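You operate a simulated robot arm through the tools that you are given. There is no shell and no other tool. Be economical: measure what you need, move in short steps, check, and stop when the job is done.

Carry out the task below with a simulated two-armed robot. There is one attempt and no reset: what you move stays moved.

TASK
Open the stand drawer, fetch the grey insert from the top of the tool stand and set it in the inside of the stand drawer, then shut the drawer. Then take the round brush and put it on the blue sheet. Then open the right lasting drawer, put the large nozzle in the inside of the right lasting drawer, then shut the drawer. Then put the part a jug on the bed of the strap tensioner away on the steel ledge under the taps. Then open the blue drawer. Do these in the order given. Set down upright: large nozzle, part a jug.

Only the result counts: the job must be done as asked and must still hold three seconds after the hand-in. Knocking over, shifting, dropping, spilling or breaking anything else fails it. Flat cloth is picked up by pressing the open fingertips on it (5 to 10 N) and closing them slowly along it; thin cloth reads only 2 to 8 mm in the jaws.

THE ROBOT
Two 6-joint arms with three-finger grippers on one trunk, on a base that drives. Base frame: it is fixed to the floor where the robot stands at the start and does not move with it; the origin is under the middle of the robot, x ahead of it, y to its left, z up. Units: mm, degrees, N and s.
The left shoulder is at the start at [21, 170, 1492], the right one opposite. With the tool pointing down near the work surface each hand reaches from about 280 to 560 mm from the robot's upright axis, wherever it stands, measured 20 degrees to its own side. Places, roughly: blue drawer [-6500, -3600, 800]; blue sheet (33x20x1 cm) [-3500, -2800, 800]; grey insert (5x6x2 cm) [700, 0, 800]; inside of the right lasting drawer [600, 3900, 700]; inside of the stand drawer [800, -100, 700]; large nozzle (5x5x7 cm) [-1000, 1500, 900]; part a jug [-2250, 2500, 1000]; right lasting drawer [500, 3900, 700]; round brush (3x3x16 cm) [600, -300, 900]; stand drawer [700, -100, 700]; steel ledge under the taps (25x118 cm) [-5020, -4660, 760]. Payload 2.2 kg a hand.
The TCP of each hand is the grasp point between the finger pads, 25 mm short of the fingertips. In the tool frame z runs along the fingers and y along their closing line. Largest opening 104 mm; the body of the gripper starts 74 mm behind the TCP.
Orientation is that of the tool frame in the base frame, as [roll, pitch, yaw] about the fixed x, y, z axes, in that order (R = Rz(yaw) Ry(pitch) Rx(roll)). With the fingers straight down and closing along the base's y, the tool's x points along the base's -x, its y along +y and its z along -z.

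THE INTERFACE
- The arms move only by the tool move_arm. It takes "left_plan", "right_plan" or both (then of equal length, played together; a hand with none holds still); each is one flat list of numbers, 7 for each row, row after row: the shift along the tool's x, y, z in units of 100 mm (1.0 is 100 mm), then the turn, a rotation vector about the tool's x, y, z in units of 45 degrees (1.0 is 45 degrees), then the gripper command, from -1 (fully open) to 1 (shut), values between in proportion. In form: [x, y, z, wx, wy, wz, claw, x, y, z, wx, wy, wz, claw, ...]. A call has 1 to 12 rows; each row is the pose to reach, as a shift and turn from the pose commanded when the call began, along the tool's axes at that moment. A call with a number of a shift or a turn outside -1 to 1 is refused whole. Rows are played at 5 a second. More than 50 mm and 8.6 degrees between two rows, or a gripper value outside its range, and nothing of the call is played. A pose out of reach is approached as far as the arm can. The call stops where the force on the tool passes 40 N (or 10 N more than at its start, if that is more) or the arm is blocked; 0.2 s more then pass. The fingers move at their own pace and stop on an object; they squeeze with about 32 N. The grip force told is the motor's: it shows also when the fingers shut on nothing. Time passes only in rows, and 0.2 s behind the last, so rows that repeat a pose let the fingers close. The reply holds the time, the measured pose of the TCP, the force on the tool along the base axes, the opening and the grip force, in the units named above and with some noise, with the torque about the TCP (base axes, N m) and any sound that the robot's microphone picked up.
- Cameras (640 x 400 px; columns grow to the right, rows downward): "scene" is now at [151.3, -3.4, 1368.2]; the picture's right is [-0.03, -1.00, 0.00], its down [-0.72, 0.02, -0.70] and it looks along [0.70, -0.02, -0.72] (base axes); focal length 270 px, centre (320, 200). "left" rides on the left gripper at [82, -3, -104] in its tool frame; the picture's right is [0.04, 1.00, 0.00], its down [-0.75, 0.03, -0.66] and it looks along [-0.66, 0.03, 0.75] (tool axes); focal length 256 px, centre (320, 200). "right" rides on the right gripper at [82, 3, -104] in its tool frame; the picture's right is [-0.04, 1.00, 0.00], its down [-0.75, -0.03, -0.66] and it looks along [-0.66, -0.03, 0.75] (tool axes); focal length 256 px, centre (320, 200). There is no depth. A picture from a camera that has moved, and an enlarged one, comes with that camera's place and axes in the base frame and with its lens.
- get_image(camera): a new picture of that camera. It takes no simulated time.
- raise_lower(by): slides the trunk up (or, below 0, down) by that many mm; the arms and the scene camera ride with it, the base frame stays. It gives what a move gives, with no picture.
- drive_base(legs): drives the robot by 1 to 6 legs, each [ahead, left, turn to the left] in mm, mm and degrees, along the robot's own axes; the way and the turn of a leg run together, so that a leg with both is an arc; at most 1500 mm and 180 degrees a leg. The arms and the cameras ride along, it lands a little off, and it stops where it bumps. It gives what a move gives.
- turn_head(pan, tilt): turns the head with the scene camera to pan (to the left, within 60 degrees either way) and tilt (down, from -29 to 69), counted from straight ahead of the robot. It gives what a move gives.
- enlarge(camera, box): a new picture of the part [left, top, right, bottom] of that camera's present view, enlarged. It takes no simulated time.
- finish_job(): hands the job in; it is judged then, once.

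Go step by step. Nothing tells you exact positions but the pictures and the camera data: compare them with the known pose of the tool, close in by small moves and look again before you grip or let go. The budget is 196 turns and 172 pictures, counting those below and the enlarged ones. Unless the task says otherwise, let go and move clear before handing in.

The tools are called after "Call:" as name(argument=value, ...) on one line, values as JSON. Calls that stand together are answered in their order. move_arm: Moves the arms, as the interface text tells. Its arguments: {"type":"object","properties":{"left_plan":{"type":"array","items":{"type":"number"}},"right_plan":{"type":"array","items":{"type":"number"}}},"required":[]} The other tools are called the same way: raise_lower (by) slides the trunk up or down; drive_base (legs) drives the base; turn_head (pan, tilt) turns the head that bears the scene camera; get_image (camera) takes a picture; enlarge (camera, box) takes an enlarged picture of a part of a camera's view; finish_job () hands the job in.

At the start:

```text
time_s: 0.0
left_position: [553.6, 164.0, 1106.2]
left_tcp_rot: [-180.0, 0.0, -180.0]
left_wrist_force: [0.1, 0.5, 0.9]
left_moment: [-0.02, -0.01, -0.03]
left_width: 103.8
left_gripper_force: 0.0
right_position: [484.6, -200.0, 1085.1]
right_tcp_rot: [-180.0, 0.0, -179.9]
right_wrist_force: [0.7, 0.1, 0.0]
right_moment: [-0.02, 0.0, -0.02]
right_width: 103.7
right_gripper_force: 0.0
trunk travel left (down, up): [-684.0, 58.0]
robot x, y, heading: [2.7, -0.1, -0.2]
head pan, tilt: [-1.7, 45.9]
```

scene: 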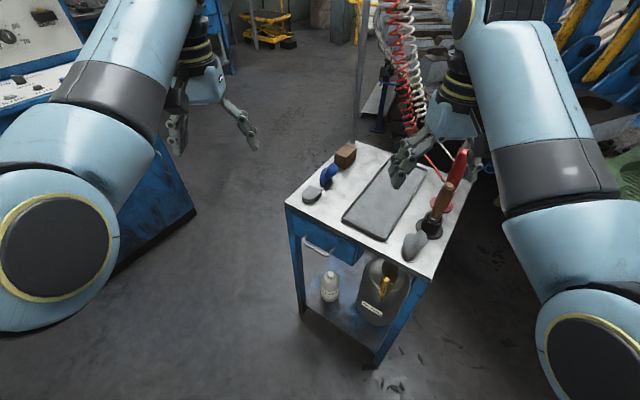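
right: 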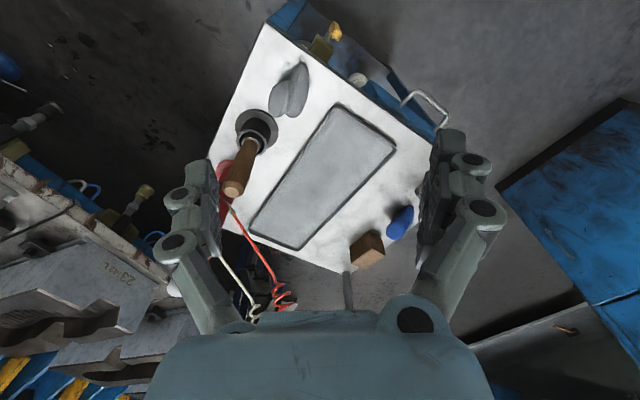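
left: 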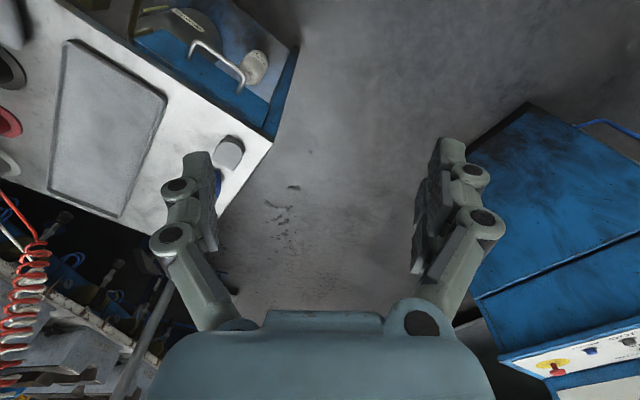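

I see the tool stand ahead with a drawer and a bent handle; the grey insert seems to be at the near-left corner of its top, around [725, 5, 800]. I'll look closer first.

Call:
enlarge(camera="scene", box=[270, 130, 490, 270])

Call:
enlarge(camera="right", box=[220, 0, 500, 280])

```text
2.86 times, centred on (380, 200) of scene
camera zoom: at [151.3, -3.4, 1368.2], right [-0.03, -1.0, 0.0], down [-0.72, 0.02, -0.7], along [0.7, -0.02, -0.72], focal length 770 px, centre (149, 200)
```

zoom: 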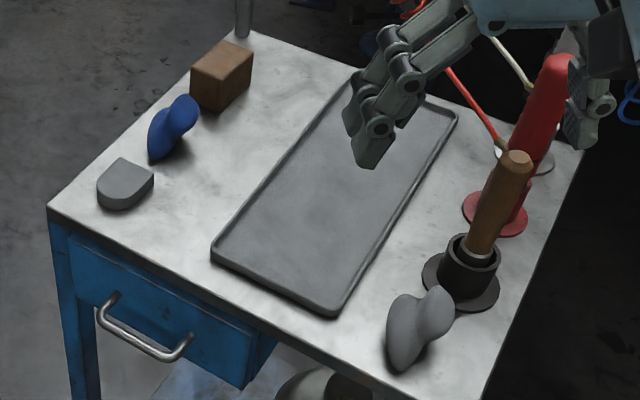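

```text
1.43 times, centred on (360, 140) of right
camera zoom: at [403.9, -195.2, 1189.0], right [0.04, 1.0, 0.0], down [0.75, -0.03, 0.66], along [0.66, -0.03, -0.75], focal length 366 px, centre (263, 286)
```

zoom: 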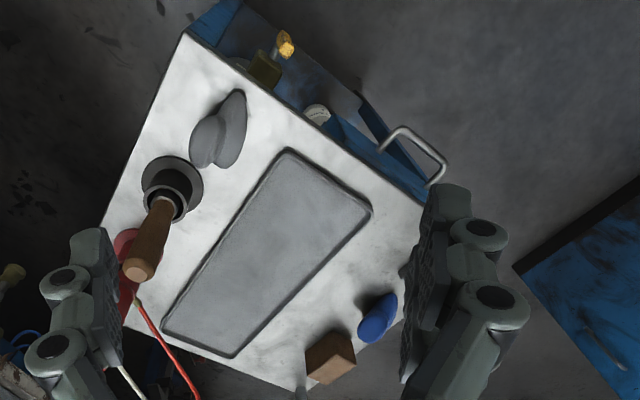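

Stand top is at z≈790; the handle bar runs from about [615, 35] to [571, -27] at z≈718, and the drawer pulls toward [-0.81, 0.58]. I'll drive so as to face the drawer front squarely.

Call:
drive_base(legs=[[165, 233, 0], [0, 0, -35.3]])

Call:
turn_head(pan=0, tilt=50)

Call:
get_image(camera="scene")

Call:
get_image(camera="left")

```text
time_s: 3.7
left_position: [711.6, 46.8, 1107.1]
left_tcp_rot: [-180.0, 0.0, 144.4]
left_wrist_force: [-1.0, 0.4, 0.7]
left_moment: [0.02, -0.01, 0.03]
left_width: 104.0
left_gripper_force: 0.1
right_position: [445.2, -210.5, 1085.5]
right_tcp_rot: [-179.9, 0.0, 144.5]
right_wrist_force: [1.0, 0.4, -0.6]
right_moment: [-0.01, 0.04, -0.01]
right_width: 103.6
right_gripper_force: 0.1
trunk travel left (down, up): [-684.0, 58.0]
robot x, y, heading: [164.4, 230.3, -35.6]
head pan, tilt: [-1.7, 45.9]
```

```text
time_s: 4.3
left_position: [711.4, 46.4, 1107.5]
left_tcp_rot: [-180.0, 0.1, 144.6]
left_wrist_force: [0.1, 0.5, -0.8]
left_moment: [0.0, 0.0, 0.0]
left_width: 104.1
left_gripper_force: 0.0
right_position: [445.8, -208.9, 1084.5]
right_tcp_rot: [180.0, -0.1, 144.6]
right_wrist_force: [-0.1, -0.4, -0.6]
right_moment: [0.03, 0.0, 0.01]
right_width: 103.9
right_gripper_force: 0.1
trunk travel left (down, up): [-684.0, 58.0]
robot x, y, heading: [165.3, 234.7, -35.1]
head pan, tilt: [0.0, 50.0]
```

```text
166 pictures are left
camera scene: at [286.3, 146.8, 1362.5], right [-0.58, -0.81, 0.0], down [-0.62, 0.44, -0.64], along [0.52, -0.37, -0.77], focal length 270 px, centre (320, 200)
```

scene: 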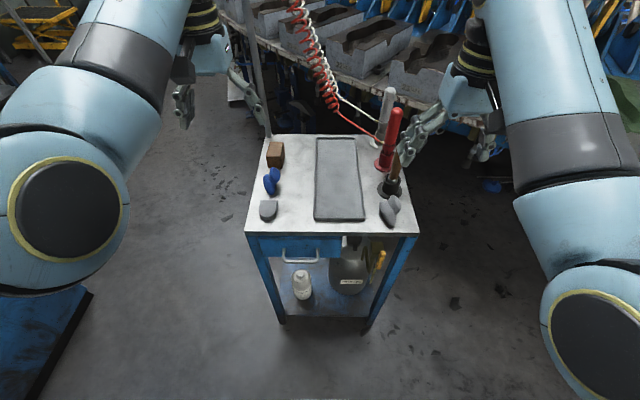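

```text
165 pictures are left
camera left: at [644.4, 91.5, 1211.2], right [0.55, 0.84, 0.0], down [0.63, -0.41, 0.66], along [0.55, -0.36, -0.75], focal length 256 px, centre (320, 200)
```

left: 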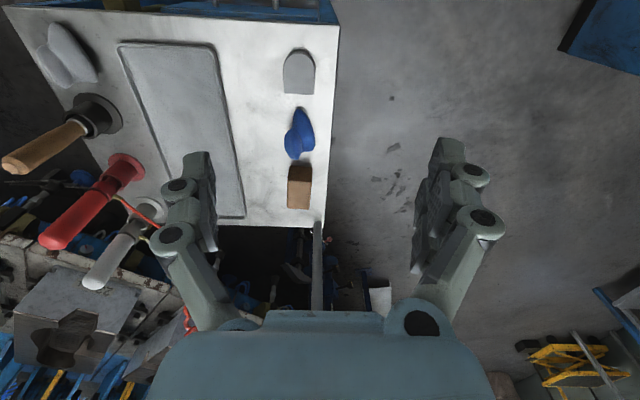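

The stand is now squared up: the drawer handle is about 483 mm ahead and 57 mm left of the robot. I turn the left hand 90° so its fingers close across the bar, moving above the handle.

Call:
move_arm(left_plan=[0.12, -0.16, 0, 0, 0, 0.166, -1, 0.24, -0.32, 0, 0, 0, 0.333, -1, 0.36, -0.48, 0, 0, 0, 0.5, -1, 0.48, -0.64, 0, 0, 0, 0.666, -1, 0.6, -0.8, 0, 0, 0, 0.833, -1, 0.74, -1.0, 0, 0, 0, 1, -1])

Call:
move_arm(left_plan=[0, 0, 0.2, 0, 0, 0.166, -1, 0, 0, 0.4, 0, 0, 0.333, -1, 0, 0, 0.6, 0, 0, 0.5, -1, 0, 0, 0.8, 0, 0, 0.666, -1, 0, 0, 1, 0, 0, 0.833, -1, 0, 0, 1, 0, 0, 1, -1])

Call:
enlarge(camera="scene", box=[230, 130, 430, 290])

Call:
get_image(camera="left")

```text
time_s: 5.6
left_position: [693.4, 83.9, 1109.6]
left_tcp_rot: [171.6, -3.2, 111.9]
left_wrist_force: [-0.3, 0.4, 0.0]
left_moment: [-0.02, -0.04, -0.04]
left_width: 103.9
left_gripper_force: 0.1
left hand out of reach, approached as far as the arm can: row 6
right_position: [445.3, -210.6, 1085.5]
right_tcp_rot: [179.9, 0.0, 144.6]
right_wrist_force: [0.5, 0.3, 0.3]
right_moment: [0.03, 0.0, -0.02]
right_width: 104.0
right_gripper_force: 0.0
trunk travel left (down, up): [-684.0, 58.0]
robot x, y, heading: [164.3, 235.2, -35.4]
head pan, tilt: [0.0, 50.0]
stopped in row 6 (left hand): the arm was blocked; the commanded pose is now the measured one
```

```text
time_s: 7.0
left_position: [702.4, 92.2, 1010.9]
left_tcp_rot: [176.4, -8.2, 66.7]
left_wrist_force: [0.3, -0.1, 0.6]
left_moment: [0.01, -0.01, 0.01]
left_width: 104.0
left_gripper_force: 0.1
right_position: [445.1, -210.8, 1084.5]
right_tcp_rot: [-180.0, 0.0, 144.7]
right_wrist_force: [0.8, 0.6, 0.3]
right_moment: [-0.01, -0.01, 0.0]
right_width: 103.9
right_gripper_force: 0.1
trunk travel left (down, up): [-684.0, 58.0]
robot x, y, heading: [165.8, 233.1, -35.4]
head pan, tilt: [0.0, 50.0]
```

```text
2.50 times, centred on (330, 210) of scene
camera zoom: at [286.2, 146.9, 1362.5], right [-0.58, -0.81, 0.0], down [-0.62, 0.44, -0.64], along [0.52, -0.37, -0.77], focal length 674 px, centre (295, 175)
```

zoom: 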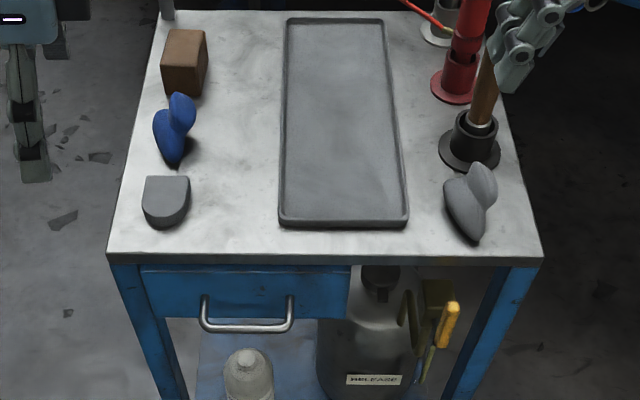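

```text
163 pictures are left
camera left: at [721.3, 157.1, 1124.4], right [0.93, -0.37, 0.07], down [-0.34, -0.77, 0.54], along [-0.15, -0.53, -0.84], focal length 256 px, centre (320, 200)
```

left: 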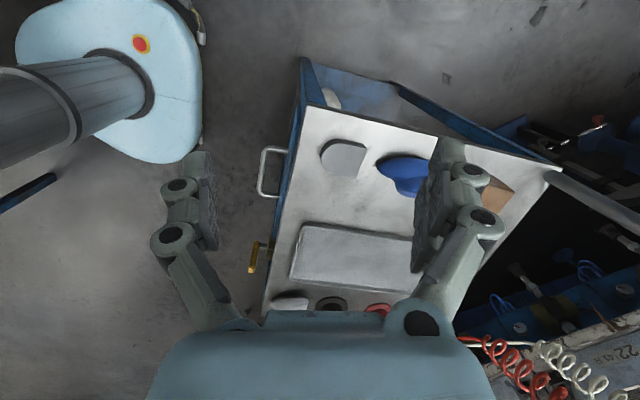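

The first move hit a joint limit while high up; the left hand is now at z≈1011 beside the stand. I re-measured the handle bar at about [579, -2, 721]; continue toward it in two steps.

Call:
move_arm(left_plan=[-0.24, -0.13, 0.25, -0.0625, -0.045, 0.0675, -1, -0.48, -0.26, 0.5, -0.125, -0.09, 0.135, -1, -0.72, -0.39, 0.75, -0.1875, -0.135, 0.2025, -1, -0.96, -0.52, 1.0, -0.25, -0.18, 0.27, -1])

```text
time_s: 8.2
left_position: [683.1, 95.6, 889.5]
left_tcp_rot: [165.7, -8.1, 55.4]
left_wrist_force: [0.3, -0.9, 0.1]
left_moment: [-0.01, 0.05, 0.02]
left_width: 103.9
left_gripper_force: 0.0
right_position: [445.3, -211.1, 1084.4]
right_tcp_rot: [179.9, 0.0, 144.6]
right_wrist_force: [0.3, -0.2, -0.2]
right_moment: [-0.01, 0.04, -0.01]
right_width: 104.1
right_gripper_force: 0.0
trunk travel left (down, up): [-684.0, 58.0]
robot x, y, heading: [167.4, 234.5, -35.3]
head pan, tilt: [0.0, 50.0]
stopped in row 4 (left hand): the arm was blocked; the commanded pose is now the measured one
```

It seems the left hand can only work well some 20° to its own side, so I'll shift the base right to put the handle there.

Call:
drive_base(legs=[[20, -115, 0]])

Call:
get_image(camera="left")

Call:
enlarge(camera="scene", box=[130, 130, 370, 290])

```text
time_s: 9.4
left_position: [632.0, -7.8, 890.3]
left_tcp_rot: [165.6, -8.1, 55.3]
left_wrist_force: [-0.7, 0.3, -0.2]
left_moment: [0.02, -0.02, 0.01]
left_width: 104.1
left_gripper_force: 0.2
right_position: [394.8, -314.9, 1085.3]
right_tcp_rot: [179.9, 0.0, 144.5]
right_wrist_force: [0.2, -1.5, -0.5]
right_moment: [0.02, -0.02, -0.01]
right_width: 104.0
right_gripper_force: 0.0
trunk travel left (down, up): [-684.0, 58.0]
robot x, y, heading: [112.0, 128.8, -35.4]
head pan, tilt: [0.0, 50.0]
```

```text
162 pictures are left
camera left: at [647.2, 62.8, 1001.1], right [0.8, -0.55, 0.25], down [-0.59, -0.61, 0.53], along [-0.14, -0.57, -0.81], focal length 256 px, centre (320, 200)
```

left: 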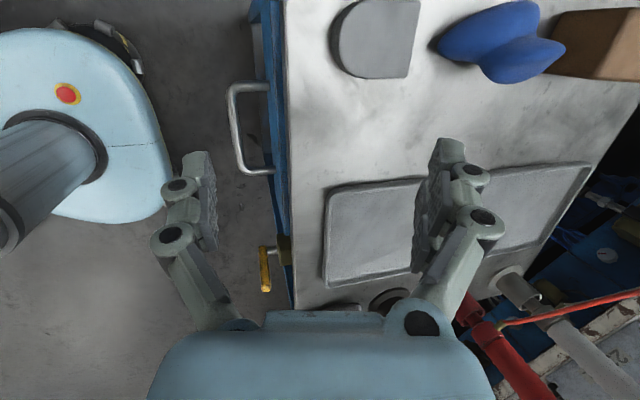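

```text
2.50 times, centred on (250, 210) of scene
camera zoom: at [236.0, 41.7, 1362.5], right [-0.58, -0.82, 0.0], down [-0.62, 0.44, -0.64], along [0.52, -0.37, -0.77], focal length 674 px, centre (495, 175)
```

zoom: 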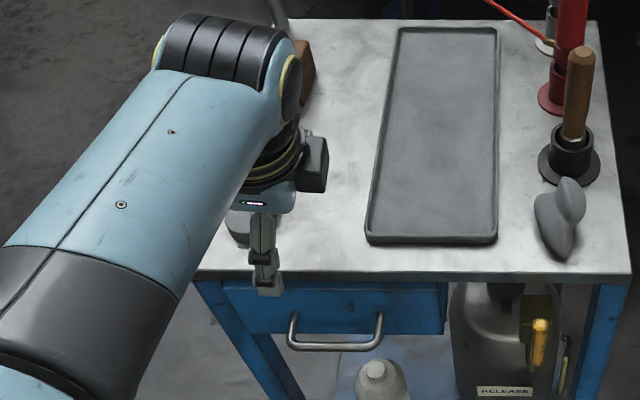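

Handle bar confirmed at about [580, 0, 721]. I move the left hand above it with the jaws narrowed to about 30 mm.

Call:
move_arm(left_plan=[-0.12, -0.24, 0.27, 0, -0.058, -0.015, 0.42, -0.24, -0.48, 0.53, 0, -0.116, -0.03, 0.42, -0.37, -0.72, 0.8, 0, -0.174, -0.045, 0.42, -0.37, -0.72, 0.8, 0, -0.174, -0.045, 0.42])

Call:
get_image(camera="left")

Call:
enlarge(camera="scene", box=[130, 130, 370, 290])

```text
time_s: 10.2
left_position: [601.1, -7.8, 816.7]
left_tcp_rot: [163.4, -1.3, 55.4]
left_wrist_force: [-0.2, 1.2, 17.7]
left_moment: [-0.34, -0.24, -0.03]
left_width: 35.9
left_gripper_force: 2.1
right_position: [395.0, -312.6, 1086.0]
right_tcp_rot: [179.9, 0.1, 144.7]
right_wrist_force: [0.9, 0.5, 0.1]
right_moment: [0.02, 0.0, 0.01]
right_width: 103.9
right_gripper_force: 0.0
trunk travel left (down, up): [-684.0, 58.0]
robot x, y, heading: [115.0, 130.1, -35.3]
head pan, tilt: [0.0, 50.0]
stopped in row 3 (left hand): the force on the tool passed its limit at 60 N (the readings are from after the stop); the commanded pose is now the measured one
```

```text
160 pictures are left
camera left: at [620.1, 77.5, 917.2], right [0.81, -0.51, 0.29], down [-0.57, -0.54, 0.62], along [-0.16, -0.66, -0.73], focal length 256 px, centre (320, 200)
```

left: 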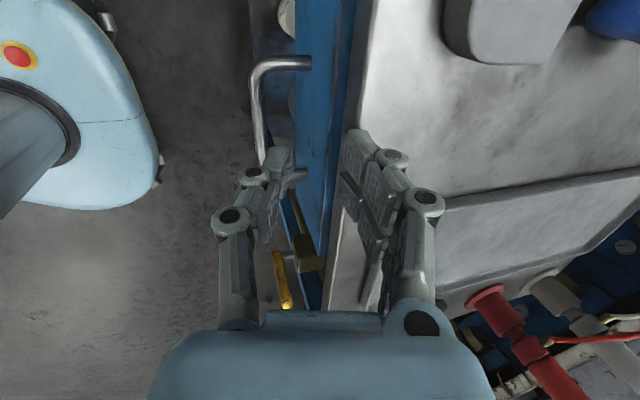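

```text
2.50 times, centred on (250, 210) of scene
camera zoom: at [235.7, 43.3, 1362.8], right [-0.58, -0.82, 0.0], down [-0.63, 0.44, -0.64], along [0.52, -0.37, -0.77], focal length 674 px, centre (495, 175)
```

zoom: 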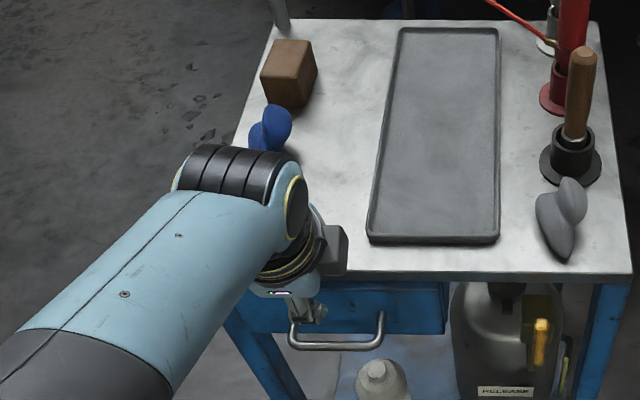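

The inner finger touched the stand top because the jaws were still closing; nothing moved. I lift a little, step outward past the edge, then go down towards the bar.

Call:
move_arm(left_plan=[0, -0.1, -0.2, 0, 0, 0, 0.42, 0, -0.19, -0.21, 0, 0, 0, 0.42, -0.01, -0.29, 0.12, 0, 0, 0, 0.42, -0.01, -0.39, 0.43, 0, 0, 0, 0.42])

Call:
get_image(camera="left")

Call:
enlarge(camera="scene", box=[180, 190, 330, 290])

```text
time_s: 11.2
left_position: [579.2, 9.9, 761.9]
left_tcp_rot: [163.8, -1.4, 55.5]
left_wrist_force: [-0.2, 0.5, 0.1]
left_moment: [-0.01, -0.01, -0.01]
left_width: 30.2
left_gripper_force: 0.0
right_position: [397.5, -314.4, 1084.5]
right_tcp_rot: [-180.0, 0.0, 144.7]
right_wrist_force: [0.2, 0.2, -0.3]
right_moment: [-0.01, 0.02, -0.01]
right_width: 104.1
right_gripper_force: 0.1
trunk travel left (down, up): [-684.0, 58.0]
robot x, y, heading: [115.7, 129.8, -35.4]
head pan, tilt: [0.0, 50.0]
```

```text
158 pictures are left
camera left: at [598.1, 93.2, 862.6], right [0.81, -0.52, 0.28], down [-0.56, -0.55, 0.62], along [-0.17, -0.66, -0.73], focal length 256 px, centre (320, 200)
```

left: 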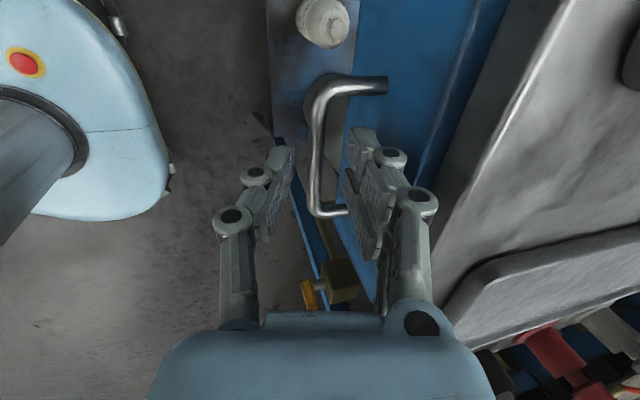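

```text
4.00 times, centred on (255, 240) of scene
camera zoom: at [237.2, 42.3, 1362.5], right [-0.58, -0.82, 0.0], down [-0.63, 0.44, -0.64], along [0.52, -0.37, -0.77], focal length 1078 px, centre (580, 40)
```

zoom: 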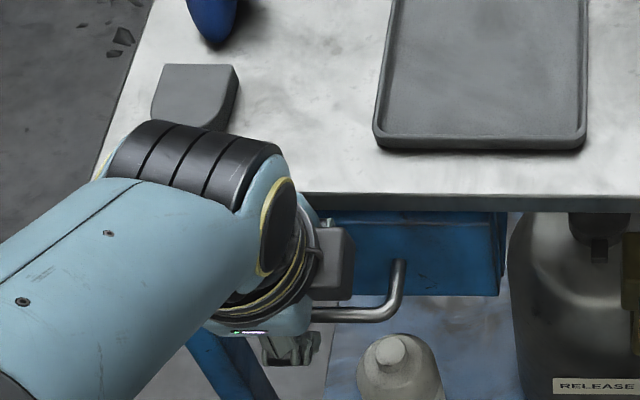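

The bar lies between the fingers, about 7 mm inward of the current TCP line. Moving 35 mm along the tool axis takes the pads around it; then close.

Call:
move_arm(left_plan=[0, 0, 0.18, 0, 0, 0, 0.42, 0, 0, 0.35, 0, 0, 0, 0.42, 0, 0, 0.35, 0, 0, 0, 0.7, 0, 0, 0.35, 0, 0, 0, 1, 0, 0, 0.35, 0, 0, 0, 1])

Call:
get_image(camera="left")

```text
time_s: 12.4
left_position: [577.6, 6.5, 742.5]
left_tcp_rot: [163.7, -1.5, 55.5]
left_wrist_force: [0.2, 0.9, 2.4]
left_moment: [0.0, 0.01, -0.36]
left_width: 8.2
left_gripper_force: 35.6
left hand out of reach, approached as far as the arm can: row 2, 3, 4, 5
right_position: [397.5, -313.9, 1084.5]
right_tcp_rot: [-180.0, 0.0, 144.7]
right_wrist_force: [1.1, -0.6, 0.8]
right_moment: [0.0, 0.0, 0.0]
right_width: 103.9
right_gripper_force: 0.1
trunk travel left (down, up): [-684.0, 58.0]
robot x, y, heading: [118.6, 125.5, -35.0]
head pan, tilt: [0.0, 50.0]
```

```text
156 pictures are left
camera left: at [597.4, 90.3, 843.8], right [0.81, -0.52, 0.28], down [-0.56, -0.55, 0.62], along [-0.17, -0.66, -0.73], focal length 256 px, centre (320, 200)
```

left: 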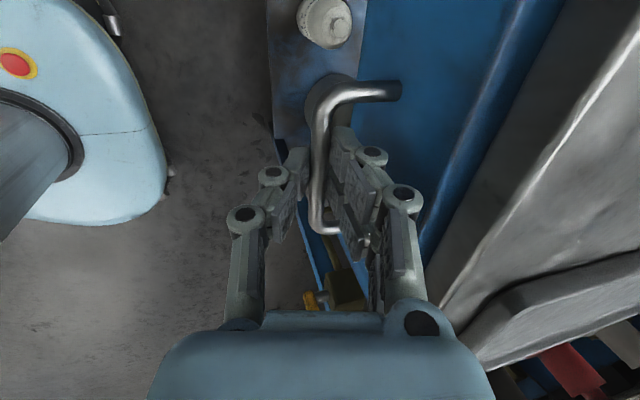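

The jaws closed on the bar (8 mm), but only near the tips because the arm ran out of reach downward. I open, lower the trunk by 14 mm and regrip.

Call:
move_arm(left_plan=[0, 0, 0, 0, 0, 0, 0.42, 0, 0, 0, 0, 0, 0, 0.42])

Call:
raise_lower(by=-14)

Call:
move_arm(left_plan=[0, 0, 0, 0, 0, 0, 0.7, 0, 0, 0, 0, 0, 0, 1, 0, 0, 0, 0, 0, 0, 1])

Call:
get_image(camera="left")

```text
time_s: 13.0
left_position: [578.3, 7.1, 742.4]
left_tcp_rot: [163.8, -1.4, 55.4]
left_wrist_force: [0.2, -0.4, -0.4]
left_moment: [0.01, -0.01, -0.01]
left_width: 30.3
left_gripper_force: 0.1
right_position: [397.0, -314.4, 1084.4]
right_tcp_rot: [-179.9, 0.0, 144.7]
right_wrist_force: [0.2, -0.2, -1.0]
right_moment: [0.0, 0.0, 0.0]
right_width: 104.2
right_gripper_force: 0.0
trunk travel left (down, up): [-684.0, 58.0]
robot x, y, heading: [116.8, 126.4, -35.3]
head pan, tilt: [0.0, 50.0]
```

```text
time_s: 13.6
left_position: [576.0, 5.4, 728.5]
left_tcp_rot: [163.8, -1.3, 55.5]
left_wrist_force: [0.0, 0.2, 0.9]
left_moment: [0.0, 0.02, -0.02]
left_width: 30.4
left_gripper_force: 0.0
right_position: [396.0, -313.6, 1071.1]
right_tcp_rot: [-179.9, 0.0, 144.8]
right_wrist_force: [0.0, -0.2, 0.8]
right_moment: [0.02, -0.01, -0.01]
right_width: 103.9
right_gripper_force: 0.1
trunk travel left (down, up): [-670.0, 72.0]
robot x, y, heading: [117.1, 127.3, -35.5]
head pan, tilt: [0.0, 50.0]
```

```text
time_s: 14.4
left_position: [577.1, 7.2, 727.4]
left_tcp_rot: [163.8, -1.4, 55.4]
left_wrist_force: [-1.5, 0.3, -3.9]
left_moment: [0.08, -0.09, -0.26]
left_width: 6.1
left_gripper_force: 28.8
right_position: [397.0, -313.5, 1070.5]
right_tcp_rot: [-179.9, 0.0, 144.7]
right_wrist_force: [0.7, 0.5, 0.8]
right_moment: [-0.03, 0.02, 0.01]
right_width: 103.8
right_gripper_force: 0.2
trunk travel left (down, up): [-670.0, 72.0]
robot x, y, heading: [114.1, 127.7, -35.1]
head pan, tilt: [0.0, 50.0]
```

```text
155 pictures are left
camera left: at [597.0, 90.9, 828.9], right [0.81, -0.52, 0.28], down [-0.56, -0.55, 0.62], along [-0.17, -0.66, -0.73], focal length 256 px, centre (320, 200)
```

left: 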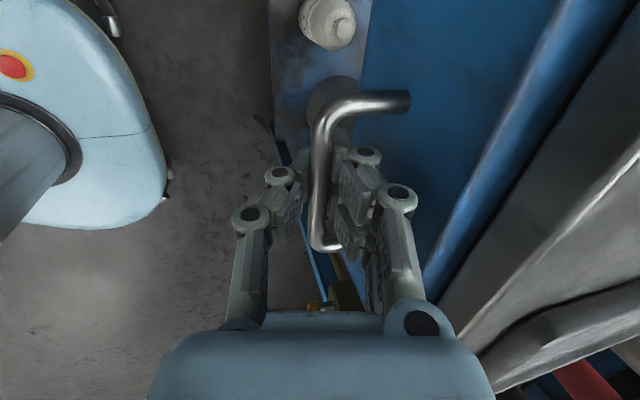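

The bar is well gripped. I pull the drawer straight out, 100 mm first.

Call:
move_arm(left_plan=[0, -0.12, -0.036, 0, 0, 0, 1, 0, -0.24, -0.071, 0, 0, 0, 1, 0, -0.36, -0.107, 0, 0, 0, 1, 0, -0.48, -0.143, 0, 0, 0, 1, 0, -0.6, -0.178, 0, 0, 0, 1, 0, -0.72, -0.214, 0, 0, 0, 1, 0.01, -0.84, -0.25, 0, 0, 0, 1, 0.01, -0.96, -0.285, 0, 0, 0, 1])

Call:
get_image(camera="scene")

```text
time_s: 16.2
left_position: [507.0, 47.2, 684.4]
left_tcp_rot: [163.8, -1.3, 55.5]
left_wrist_force: [-0.4, 0.3, -0.7]
left_moment: [-0.01, -0.05, 0.01]
left_width: 0.2
left_gripper_force: 28.1
left hand out of reach, approached as far as the arm can: row 1, 2, 3, 4, 5, 6, 7, 8
right_position: [396.3, -313.8, 1071.5]
right_tcp_rot: [-180.0, -0.1, 144.7]
right_wrist_force: [-0.2, -0.5, 0.0]
right_moment: [0.0, -0.02, 0.0]
right_width: 103.7
right_gripper_force: 0.0
trunk travel left (down, up): [-670.0, 72.0]
robot x, y, heading: [116.7, 132.0, -35.2]
head pan, tilt: [0.0, 50.0]
```

```text
154 pictures are left
camera scene: at [236.5, 42.7, 1348.5], right [-0.58, -0.82, 0.0], down [-0.63, 0.44, -0.64], along [0.52, -0.37, -0.77], focal length 270 px, centre (320, 200)
```

scene: 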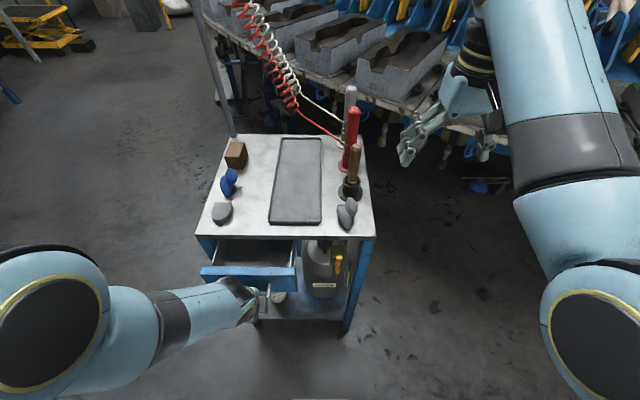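

The drawer came partly open, though the hand slid off the bar downward at the end. I look closer.

Call:
enlarge(camera="scene", box=[180, 190, 330, 320])

Call:
get_image(camera="left")

```text
3.08 times, centred on (255, 255) of scene
camera zoom: at [236.5, 42.7, 1348.5], right [-0.58, -0.82, 0.0], down [-0.63, 0.44, -0.64], along [0.52, -0.37, -0.77], focal length 830 px, centre (520, 31)
```

zoom: 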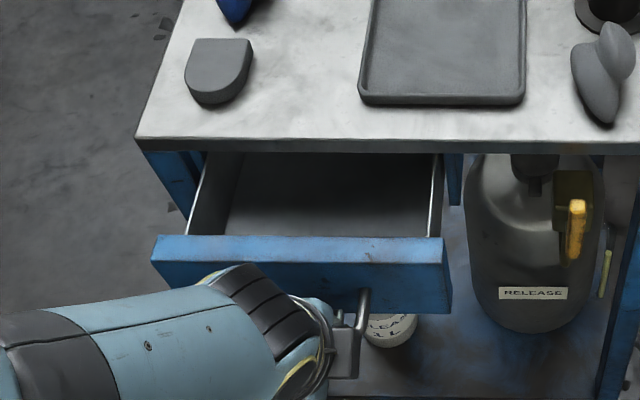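

```text
152 pictures are left
camera left: at [527.6, 130.4, 786.5], right [0.81, -0.52, 0.28], down [-0.56, -0.55, 0.62], along [-0.17, -0.66, -0.73], focal length 256 px, centre (320, 200)
```

left: 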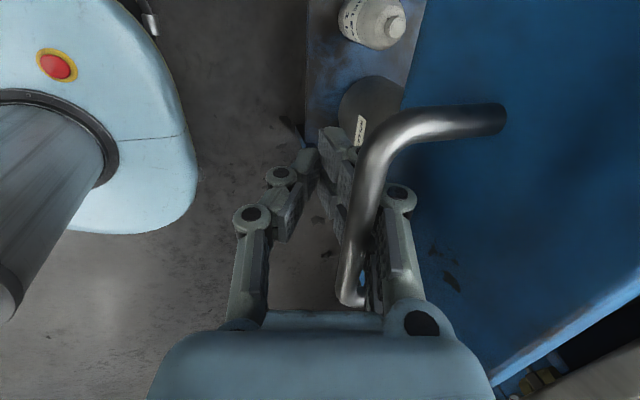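

The drawer is about 75 mm open and the bar is still captive between the finger links, so I pull it further by backing the base.

Call:
drive_base(legs=[[-75, 0, 0]])

Call:
enlarge(camera="scene", box=[160, 150, 360, 310])

Call:
get_image(camera="left")

```text
time_s: 17.2
left_position: [447.1, 89.1, 686.3]
left_tcp_rot: [163.6, -1.3, 55.5]
left_wrist_force: [-0.2, 0.3, -0.5]
left_moment: [0.01, -0.04, 0.03]
left_width: 0.0
left_gripper_force: 28.4
right_position: [333.4, -270.5, 1072.1]
right_tcp_rot: [-180.0, 0.2, 144.8]
right_wrist_force: [0.3, -0.1, -1.1]
right_moment: [-0.02, -0.05, 0.01]
right_width: 104.0
right_gripper_force: 0.1
trunk travel left (down, up): [-670.0, 72.0]
robot x, y, heading: [57.9, 174.3, -35.2]
head pan, tilt: [0.0, 50.0]
```

```text
2.50 times, centred on (260, 230) of scene
camera zoom: at [173.9, 87.0, 1348.7], right [-0.58, -0.82, 0.0], down [-0.62, 0.44, -0.64], along [0.53, -0.37, -0.77], focal length 674 px, centre (470, 125)
```

zoom: 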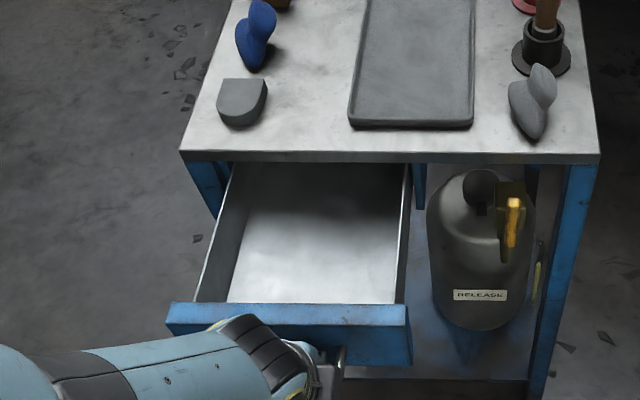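

```text
150 pictures are left
camera left: at [466.1, 173.9, 787.1], right [0.81, -0.52, 0.28], down [-0.56, -0.55, 0.62], along [-0.17, -0.66, -0.73], focal length 256 px, centre (320, 200)
```

left: 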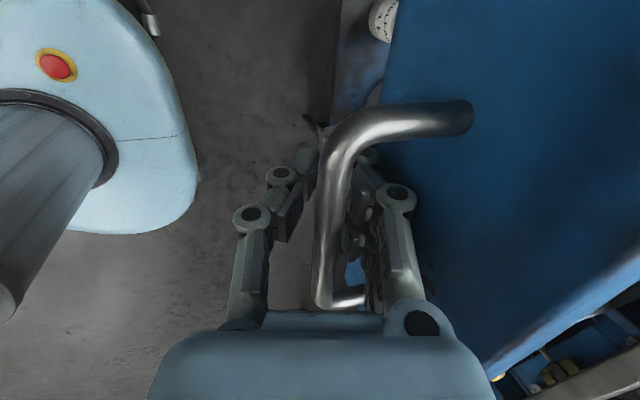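

The drawer is now about 140 mm open, enough for the insert. I open the fingers slightly and lift the hand off the bar.

Call:
move_arm(left_plan=[0, 0, 0, 0, 0, 0, 0.42, 0, 0, 0, 0, 0, 0, 0.42, 0.0, 0.06, -0.19, 0, 0, 0, 0.42, 0.01, 0.12, -0.38, 0, 0, 0, 0.42, 0.01, 0.17, -0.57, 0, 0, 0, 0.42, 0.02, 0.23, -0.77, 0, 0, 0, 0.42, 0.02, 0.29, -0.96, 0, 0, 0, 0.42])

Call:
get_image(camera="left")

```text
time_s: 18.8
left_position: [478.9, 52.2, 712.8]
left_tcp_rot: [163.8, -1.4, 55.6]
left_wrist_force: [2.0, 3.4, 0.5]
left_moment: [-0.06, 0.05, 0.1]
left_width: 29.9
left_gripper_force: 0.0
left hand out of reach, approached as far as the arm can: row 3, 4, 5, 6, 7
right_position: [335.9, -270.0, 1072.0]
right_tcp_rot: [179.9, 0.0, 144.8]
right_wrist_force: [0.5, 0.2, -0.2]
right_moment: [0.0, -0.02, 0.0]
right_width: 104.0
right_gripper_force: 0.0
trunk travel left (down, up): [-670.0, 72.0]
robot x, y, heading: [54.9, 172.1, -35.5]
head pan, tilt: [0.0, 50.0]
```

```text
149 pictures are left
camera left: at [498.2, 136.6, 813.6], right [0.81, -0.52, 0.28], down [-0.56, -0.55, 0.62], along [-0.17, -0.66, -0.73], focal length 256 px, centre (320, 200)
```

left: 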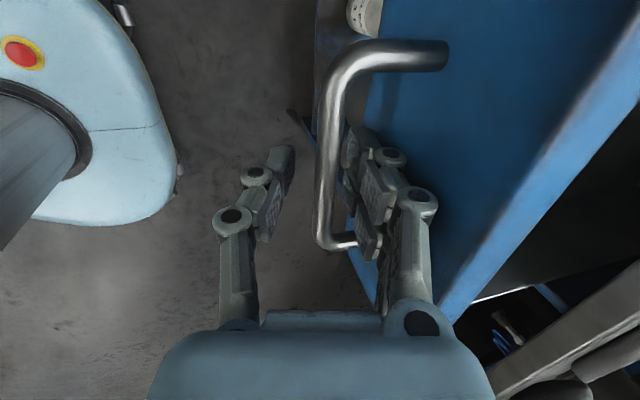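

The hand can't rise here because it's at its inner reach limit; I raise the trunk instead to lift off the bar.

Call:
raise_lower(by=70)

Call:
drive_base(legs=[[-60, 0, 0]])

Call:
get_image(camera="scene")

```text
time_s: 19.9
left_position: [476.7, 49.2, 782.5]
left_tcp_rot: [163.7, -1.2, 55.5]
left_wrist_force: [0.0, 0.6, -1.1]
left_moment: [0.01, 0.01, 0.0]
left_width: 30.2
left_gripper_force: 0.0
right_position: [335.0, -271.0, 1140.3]
right_tcp_rot: [-180.0, 0.0, 144.7]
right_wrist_force: [-0.1, -0.2, -0.5]
right_moment: [0.0, 0.01, -0.01]
right_width: 103.8
right_gripper_force: 0.1
trunk travel left (down, up): [-740.0, 2.0]
robot x, y, heading: [58.4, 170.4, -34.9]
head pan, tilt: [0.0, 50.0]
```

```text
time_s: 20.9
left_position: [428.3, 84.3, 783.5]
left_tcp_rot: [163.7, -1.3, 55.4]
left_wrist_force: [0.1, 0.1, 0.3]
left_moment: [0.0, -0.02, 0.0]
left_width: 30.1
left_gripper_force: 0.1
right_position: [284.1, -235.3, 1141.3]
right_tcp_rot: [179.9, 0.1, 144.7]
right_wrist_force: [-0.4, -0.8, 0.5]
right_moment: [-0.06, -0.03, 0.02]
right_width: 104.1
right_gripper_force: 0.0
trunk travel left (down, up): [-740.0, 2.0]
robot x, y, heading: [8.1, 207.5, -35.4]
head pan, tilt: [0.0, 50.0]
```

```text
148 pictures are left
camera scene: at [125.9, 121.0, 1418.8], right [-0.58, -0.82, 0.0], down [-0.62, 0.44, -0.64], along [0.52, -0.37, -0.77], focal length 270 px, centre (320, 200)
```

scene: 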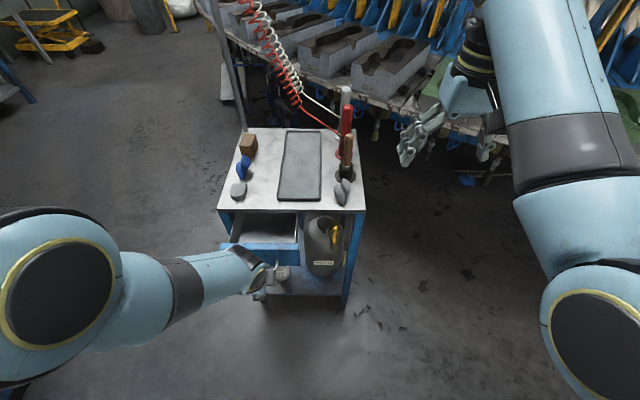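

The hand is clear and the drawer remains open. I straighten the hand, lift it, and turn it back to closing sideways for picking the insert.

Call:
move_arm(left_plan=[0, 0.13, -0.17, 0.07, 0, 0, -0.2, 0.01, 0.27, -0.34, 0.14, 0, 0, -0.2, 0.01, 0.4, -0.51, 0.22, 0, 0, -0.2, 0.02, 0.54, -0.68, 0.29, 0, 0, -0.2, 0.02, 0.67, -0.85, 0.36, 0, 0, -0.2])

Call:
move_arm(left_plan=[0, 0, -0.1, 0, 0, -0.166, -0.5, 0, 0, -0.2, 0, 0, -0.333, -0.5, 0, 0, -0.3, 0, 0, -0.5, -0.5, 0, 0, -0.4, 0, 0, -0.666, -0.5, 0, 0, -0.5, 0, 0, -0.833, -0.5, 0, 0, -0.6, 0, 0, -1, -0.5])

Call:
move_arm(left_plan=[0, 0, 0, 0, 0, -0.166, -0.5, 0, 0, 0, 0, 0, -0.333, -0.5, 0, 0, 0, 0, 0, -0.5, -0.5, 0, 0, 0, 0, 0, -0.666, -0.5, 0, 0, 0, 0, 0, -0.833, -0.5, 0, 0, 0, 0, 0, -1, -0.5])

```text
time_s: 22.1
left_position: [472.9, 48.5, 865.6]
left_tcp_rot: [-179.8, -1.2, 55.4]
left_wrist_force: [0.7, 0.3, -0.5]
left_moment: [-0.01, -0.01, -0.01]
left_width: 62.3
left_gripper_force: 0.2
left hand out of reach, approached as far as the arm can: row 1, 2, 3, 4, 5
right_position: [287.0, -236.2, 1140.6]
right_tcp_rot: [180.0, -0.1, 144.7]
right_wrist_force: [-0.5, -0.4, -0.3]
right_moment: [-0.01, 0.0, -0.04]
right_width: 104.0
right_gripper_force: 0.0
trunk travel left (down, up): [-740.0, 2.0]
robot x, y, heading: [4.4, 209.0, -35.3]
head pan, tilt: [0.0, 50.0]
```

```text
time_s: 23.5
left_position: [493.5, 22.8, 899.0]
left_tcp_rot: [179.2, -1.0, 100.5]
left_wrist_force: [-0.6, -0.8, 0.4]
left_moment: [0.0, 0.0, 0.01]
left_width: 77.8
left_gripper_force: 0.1
left hand out of reach, approached as far as the arm can: row 1, 2, 3, 4, 5, 6
right_position: [286.3, -237.6, 1140.4]
right_tcp_rot: [-180.0, 0.0, 144.7]
right_wrist_force: [-0.6, -1.5, 0.7]
right_moment: [0.01, -0.04, 0.01]
right_width: 104.0
right_gripper_force: 0.0
trunk travel left (down, up): [-740.0, 2.0]
robot x, y, heading: [5.5, 205.9, -35.3]
head pan, tilt: [0.0, 50.0]
```

```text
time_s: 24.9
left_position: [491.8, 23.2, 899.2]
left_tcp_rot: [178.7, 0.1, 145.5]
left_wrist_force: [-0.3, -0.5, -0.3]
left_moment: [0.01, 0.01, 0.02]
left_width: 78.3
left_gripper_force: 0.0
right_position: [286.1, -237.6, 1141.2]
right_tcp_rot: [-180.0, 0.1, 144.7]
right_wrist_force: [-0.2, -0.1, -0.3]
right_moment: [0.03, 0.0, -0.01]
right_width: 103.8
right_gripper_force: 0.0
trunk travel left (down, up): [-740.0, 2.0]
robot x, y, heading: [7.5, 205.6, -35.3]
head pan, tilt: [0.0, 50.0]
```

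Hand is vertical again at z≈899. Now I drive nearer so the insert lies about 520 mm ahead and 180 mm left.

Call:
drive_base(legs=[[0, 70, 0], [175, 0, 0]])

Call:
get_image(camera="left")

Call:
enlarge(camera="scene", box=[130, 130, 370, 290])

```text
time_s: 27.0
left_position: [677.9, -21.6, 899.2]
left_tcp_rot: [178.7, -0.1, 145.5]
left_wrist_force: [0.0, -0.4, 0.5]
left_moment: [0.02, 0.03, -0.03]
left_width: 78.0
left_gripper_force: 0.1
right_position: [471.9, -280.6, 1139.8]
right_tcp_rot: [180.0, 0.0, 144.6]
right_wrist_force: [-0.2, -0.2, 0.3]
right_moment: [-0.02, 0.01, 0.0]
right_width: 103.9
right_gripper_force: 0.0
trunk travel left (down, up): [-740.0, 2.0]
robot x, y, heading: [192.0, 163.1, -35.5]
head pan, tilt: [0.0, 50.0]
```

```text
147 pictures are left
camera left: at [608.0, 20.6, 1002.1], right [0.53, 0.84, 0.02], down [0.63, -0.42, 0.66], along [0.56, -0.34, -0.75], focal length 256 px, centre (320, 200)
```

left: 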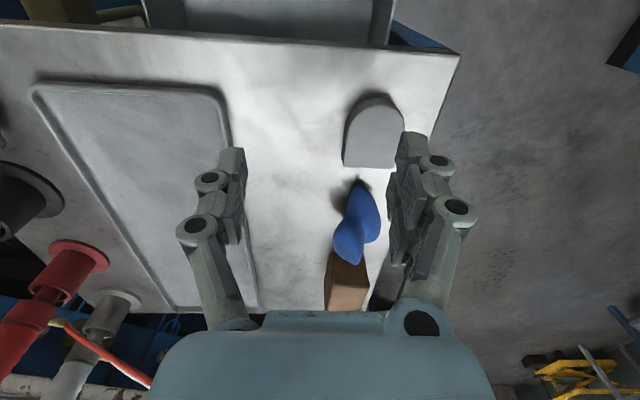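

```text
2.50 times, centred on (250, 210) of scene
camera zoom: at [311.6, 75.1, 1418.6], right [-0.58, -0.82, 0.0], down [-0.63, 0.44, -0.64], along [0.52, -0.37, -0.77], focal length 674 px, centre (495, 175)
```

zoom: 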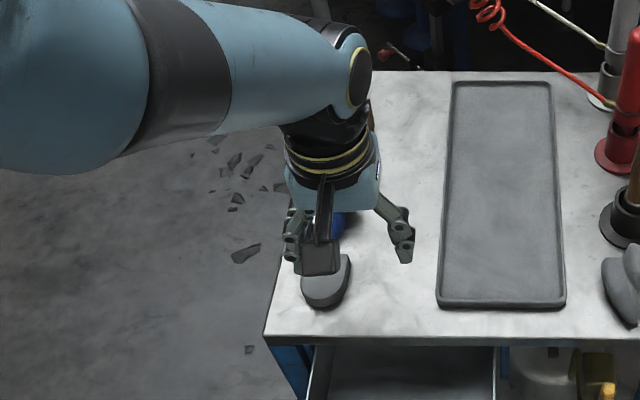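

The insert's top centre is at about [715, 11]. I shift over it, then descend to z≈835 and check.

Call:
move_arm(left_plan=[-0.08, 0.24, 0, 0.03, 0, 0, -0.5, -0.16, 0.47, 0, 0.03, 0, 0, -0.5, -0.16, 0.47, 0.3, 0.03, 0, 0, -0.5, -0.16, 0.47, 0.6, 0.03, 0, 0, -0.5])

Call:
get_image(camera="left")

```text
time_s: 28.0
left_position: [703.1, 24.7, 881.3]
left_tcp_rot: [-180.0, 0.0, 145.3]
left_wrist_force: [0.9, -0.2, 0.8]
left_moment: [0.0, 0.0, -0.02]
left_width: 78.3
left_gripper_force: 0.0
left hand out of reach, approached as far as the arm can: row 3, 4
right_position: [471.4, -281.3, 1142.2]
right_tcp_rot: [-180.0, 0.1, 144.7]
right_wrist_force: [-0.1, 0.2, 1.1]
right_moment: [0.01, -0.01, -0.01]
right_width: 103.8
right_gripper_force: 0.1
trunk travel left (down, up): [-740.0, 2.0]
robot x, y, heading: [191.6, 160.2, -35.5]
head pan, tilt: [0.0, 50.0]
```

```text
145 pictures are left
camera left: at [635.9, 68.7, 985.7], right [0.53, 0.85, 0.0], down [0.64, -0.4, 0.66], along [0.55, -0.35, -0.75], focal length 256 px, centre (320, 200)
```

left: 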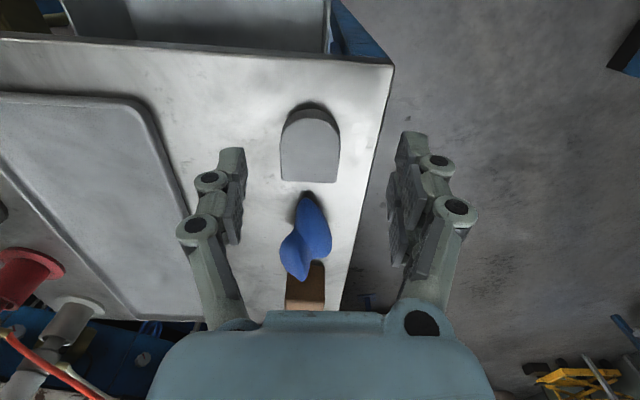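

The arm ran out of reach downward with the trunk this high. I return to the height that was reachable, lower the trunk by 60 and look again.

Call:
move_arm(left_plan=[0, 0, -0.3, 0, 0, 0, -0.5, 0, 0, -0.55, 0, 0, 0, -0.5])

Call:
raise_lower(by=-60)

Call:
get_image(camera="left")

```text
time_s: 28.6
left_position: [704.1, 24.7, 936.2]
left_tcp_rot: [180.0, -0.2, 145.4]
left_wrist_force: [0.1, 0.0, 0.5]
left_moment: [0.03, 0.04, -0.03]
left_width: 78.2
left_gripper_force: 0.2
right_position: [471.5, -281.8, 1140.8]
right_tcp_rot: [180.0, 0.0, 144.7]
right_wrist_force: [0.6, -0.7, 0.0]
right_moment: [0.01, -0.01, 0.0]
right_width: 104.0
right_gripper_force: 0.0
trunk travel left (down, up): [-740.0, 2.0]
robot x, y, heading: [191.3, 163.7, -35.7]
head pan, tilt: [0.0, 50.0]
```

```text
time_s: 29.6
left_position: [702.0, 23.8, 876.6]
left_tcp_rot: [-180.0, 0.0, 145.3]
left_wrist_force: [0.6, -0.4, 0.4]
left_moment: [-0.02, -0.02, -0.03]
left_width: 77.9
left_gripper_force: 0.1
right_position: [470.8, -281.6, 1082.2]
right_tcp_rot: [180.0, 0.0, 144.7]
right_wrist_force: [0.1, 0.2, 0.5]
right_moment: [-0.06, 0.05, 0.03]
right_width: 104.1
right_gripper_force: 0.1
trunk travel left (down, up): [-680.0, 62.0]
robot x, y, heading: [187.4, 159.7, -35.6]
head pan, tilt: [0.0, 50.0]
```

```text
144 pictures are left
camera left: at [634.3, 68.5, 980.9], right [0.53, 0.85, 0.0], down [0.64, -0.4, 0.66], along [0.55, -0.35, -0.75], focal length 256 px, centre (320, 200)
```

left: 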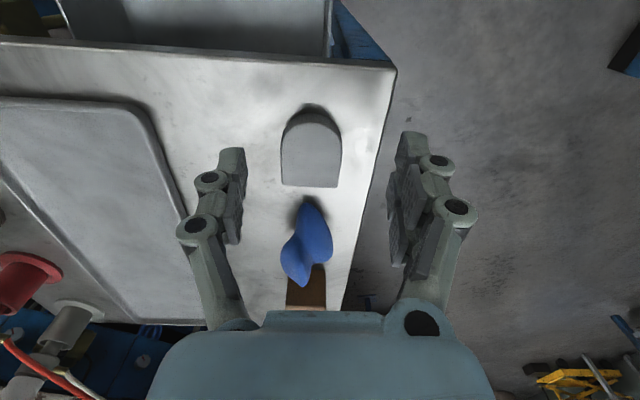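

The insert sits about 20 mm further ahead of the TCP and 5 mm to the right. I shift and descend to z≈820 around it.

Call:
move_arm(left_plan=[-0.1, -0.03, 0, 0, 0, 0, -0.5, -0.2, -0.05, 0.1, 0, 0, 0, -0.5, -0.2, -0.05, 0.35, 0, 0, 0, -0.5, -0.2, -0.05, 0.5, 0, 0, 0, -0.5])

Call:
get_image(camera="left")

```text
time_s: 30.6
left_position: [710.8, 14.2, 832.4]
left_tcp_rot: [179.9, 0.0, 145.4]
left_wrist_force: [-0.2, 0.1, -0.2]
left_moment: [-0.01, -0.03, 0.02]
left_width: 78.1
left_gripper_force: 0.1
left hand out of reach, approached as far as the arm can: row 4
right_position: [470.5, -281.8, 1080.8]
right_tcp_rot: [180.0, 0.0, 144.7]
right_wrist_force: [0.2, 0.5, 0.5]
right_moment: [0.01, -0.01, 0.03]
right_width: 104.1
right_gripper_force: 0.0
trunk travel left (down, up): [-680.0, 62.0]
robot x, y, heading: [189.9, 158.6, -35.9]
head pan, tilt: [0.0, 50.0]
```

```text
143 pictures are left
camera left: at [643.5, 58.4, 937.3], right [0.53, 0.85, 0.0], down [0.64, -0.4, 0.66], along [0.56, -0.35, -0.75], focal length 256 px, centre (320, 200)
```

left: 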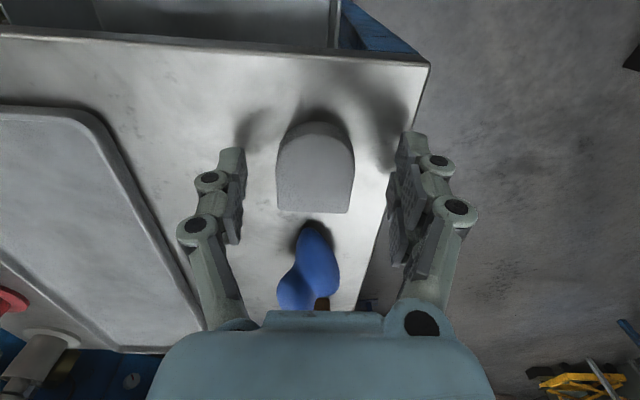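

Nearly aligned; I lower the trunk by 14 mm for the last bit of height, then adjust 6 mm ahead and close.

Call:
raise_lower(by=-14)

Call:
move_arm(left_plan=[-0.06, 0, 0, 0, 0, 0, -0.5, -0.06, 0, 0, 0, 0, 0, 0, -0.06, 0, 0, 0, 0, 0, 0.5, -0.06, 0, 0, 0, 0, 0, 0.6, -0.06, 0, 0, 0, 0, 0, 0.6])

Call:
get_image(camera="left")

```text
time_s: 31.2
left_position: [710.3, 14.3, 820.7]
left_tcp_rot: [180.0, 0.3, 145.4]
left_wrist_force: [-6.3, 5.9, 31.6]
left_moment: [0.52, -0.04, 0.01]
left_width: 83.9
left_gripper_force: 7.0
right_position: [467.6, -280.7, 1067.9]
right_tcp_rot: [179.9, 0.1, 144.8]
right_wrist_force: [-0.6, 0.9, 0.2]
right_moment: [-0.01, 0.02, 0.01]
right_width: 103.9
right_gripper_force: 0.0
trunk travel left (down, up): [-666.0, 76.0]
robot x, y, heading: [190.6, 161.8, -35.2]
head pan, tilt: [0.0, 50.0]
```

```text
time_s: 32.4
left_position: [714.8, 13.2, 825.9]
left_tcp_rot: [179.8, 0.5, 145.4]
left_wrist_force: [3.2, 4.7, 39.5]
left_moment: [0.5, 0.02, -0.04]
left_width: 44.2
left_gripper_force: 31.8
left hand out of reach, approached as far as the arm can: row 1, 2, 3, 4, 5
right_position: [467.8, -280.8, 1068.6]
right_tcp_rot: [179.8, 0.2, 144.6]
right_wrist_force: [0.6, -0.5, 0.3]
right_moment: [0.01, 0.02, 0.01]
right_width: 104.0
right_gripper_force: 0.1
trunk travel left (down, up): [-666.0, 76.0]
robot x, y, heading: [191.1, 159.8, -35.3]
head pan, tilt: [0.0, 50.0]
```

```text
142 pictures are left
camera left: at [645.2, 58.0, 928.9], right [0.53, 0.85, 0.0], down [0.63, -0.4, 0.66], along [0.56, -0.35, -0.75], focal length 256 px, centre (320, 200)
```

left: 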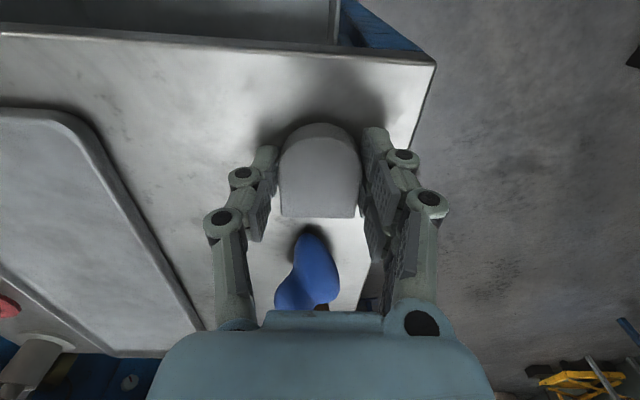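

The jaws hold the insert (44 mm). I lift it by raising the trunk.

Call:
raise_lower(by=70)

Call:
get_image(camera="left")

```text
time_s: 33.5
left_position: [711.7, 14.8, 892.4]
left_tcp_rot: [-179.9, -0.1, 145.4]
left_wrist_force: [0.6, 0.0, 0.3]
left_moment: [0.03, -0.01, -0.03]
left_width: 44.1
left_gripper_force: 31.7
right_position: [469.7, -281.8, 1135.7]
right_tcp_rot: [180.0, 0.1, 144.6]
right_wrist_force: [0.8, 1.0, -0.2]
right_moment: [-0.01, 0.01, 0.02]
right_width: 103.8
right_gripper_force: 0.0
trunk travel left (down, up): [-736.0, 6.0]
robot x, y, heading: [189.8, 160.5, -35.5]
head pan, tilt: [0.0, 50.0]
```

```text
141 pictures are left
camera left: at [644.8, 58.3, 996.3], right [0.53, 0.85, 0.0], down [0.64, -0.4, 0.66], along [0.55, -0.35, -0.76], focal length 256 px, centre (320, 200)
```

left: 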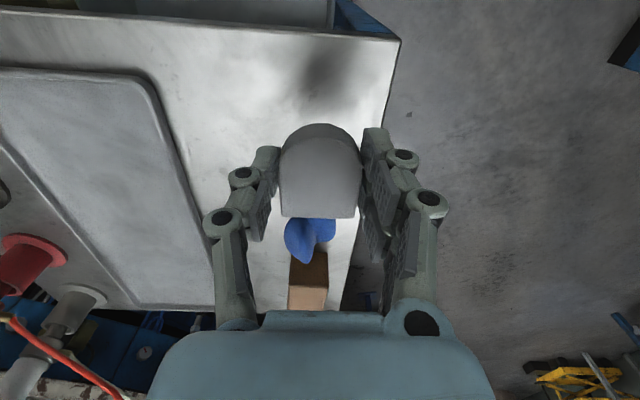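

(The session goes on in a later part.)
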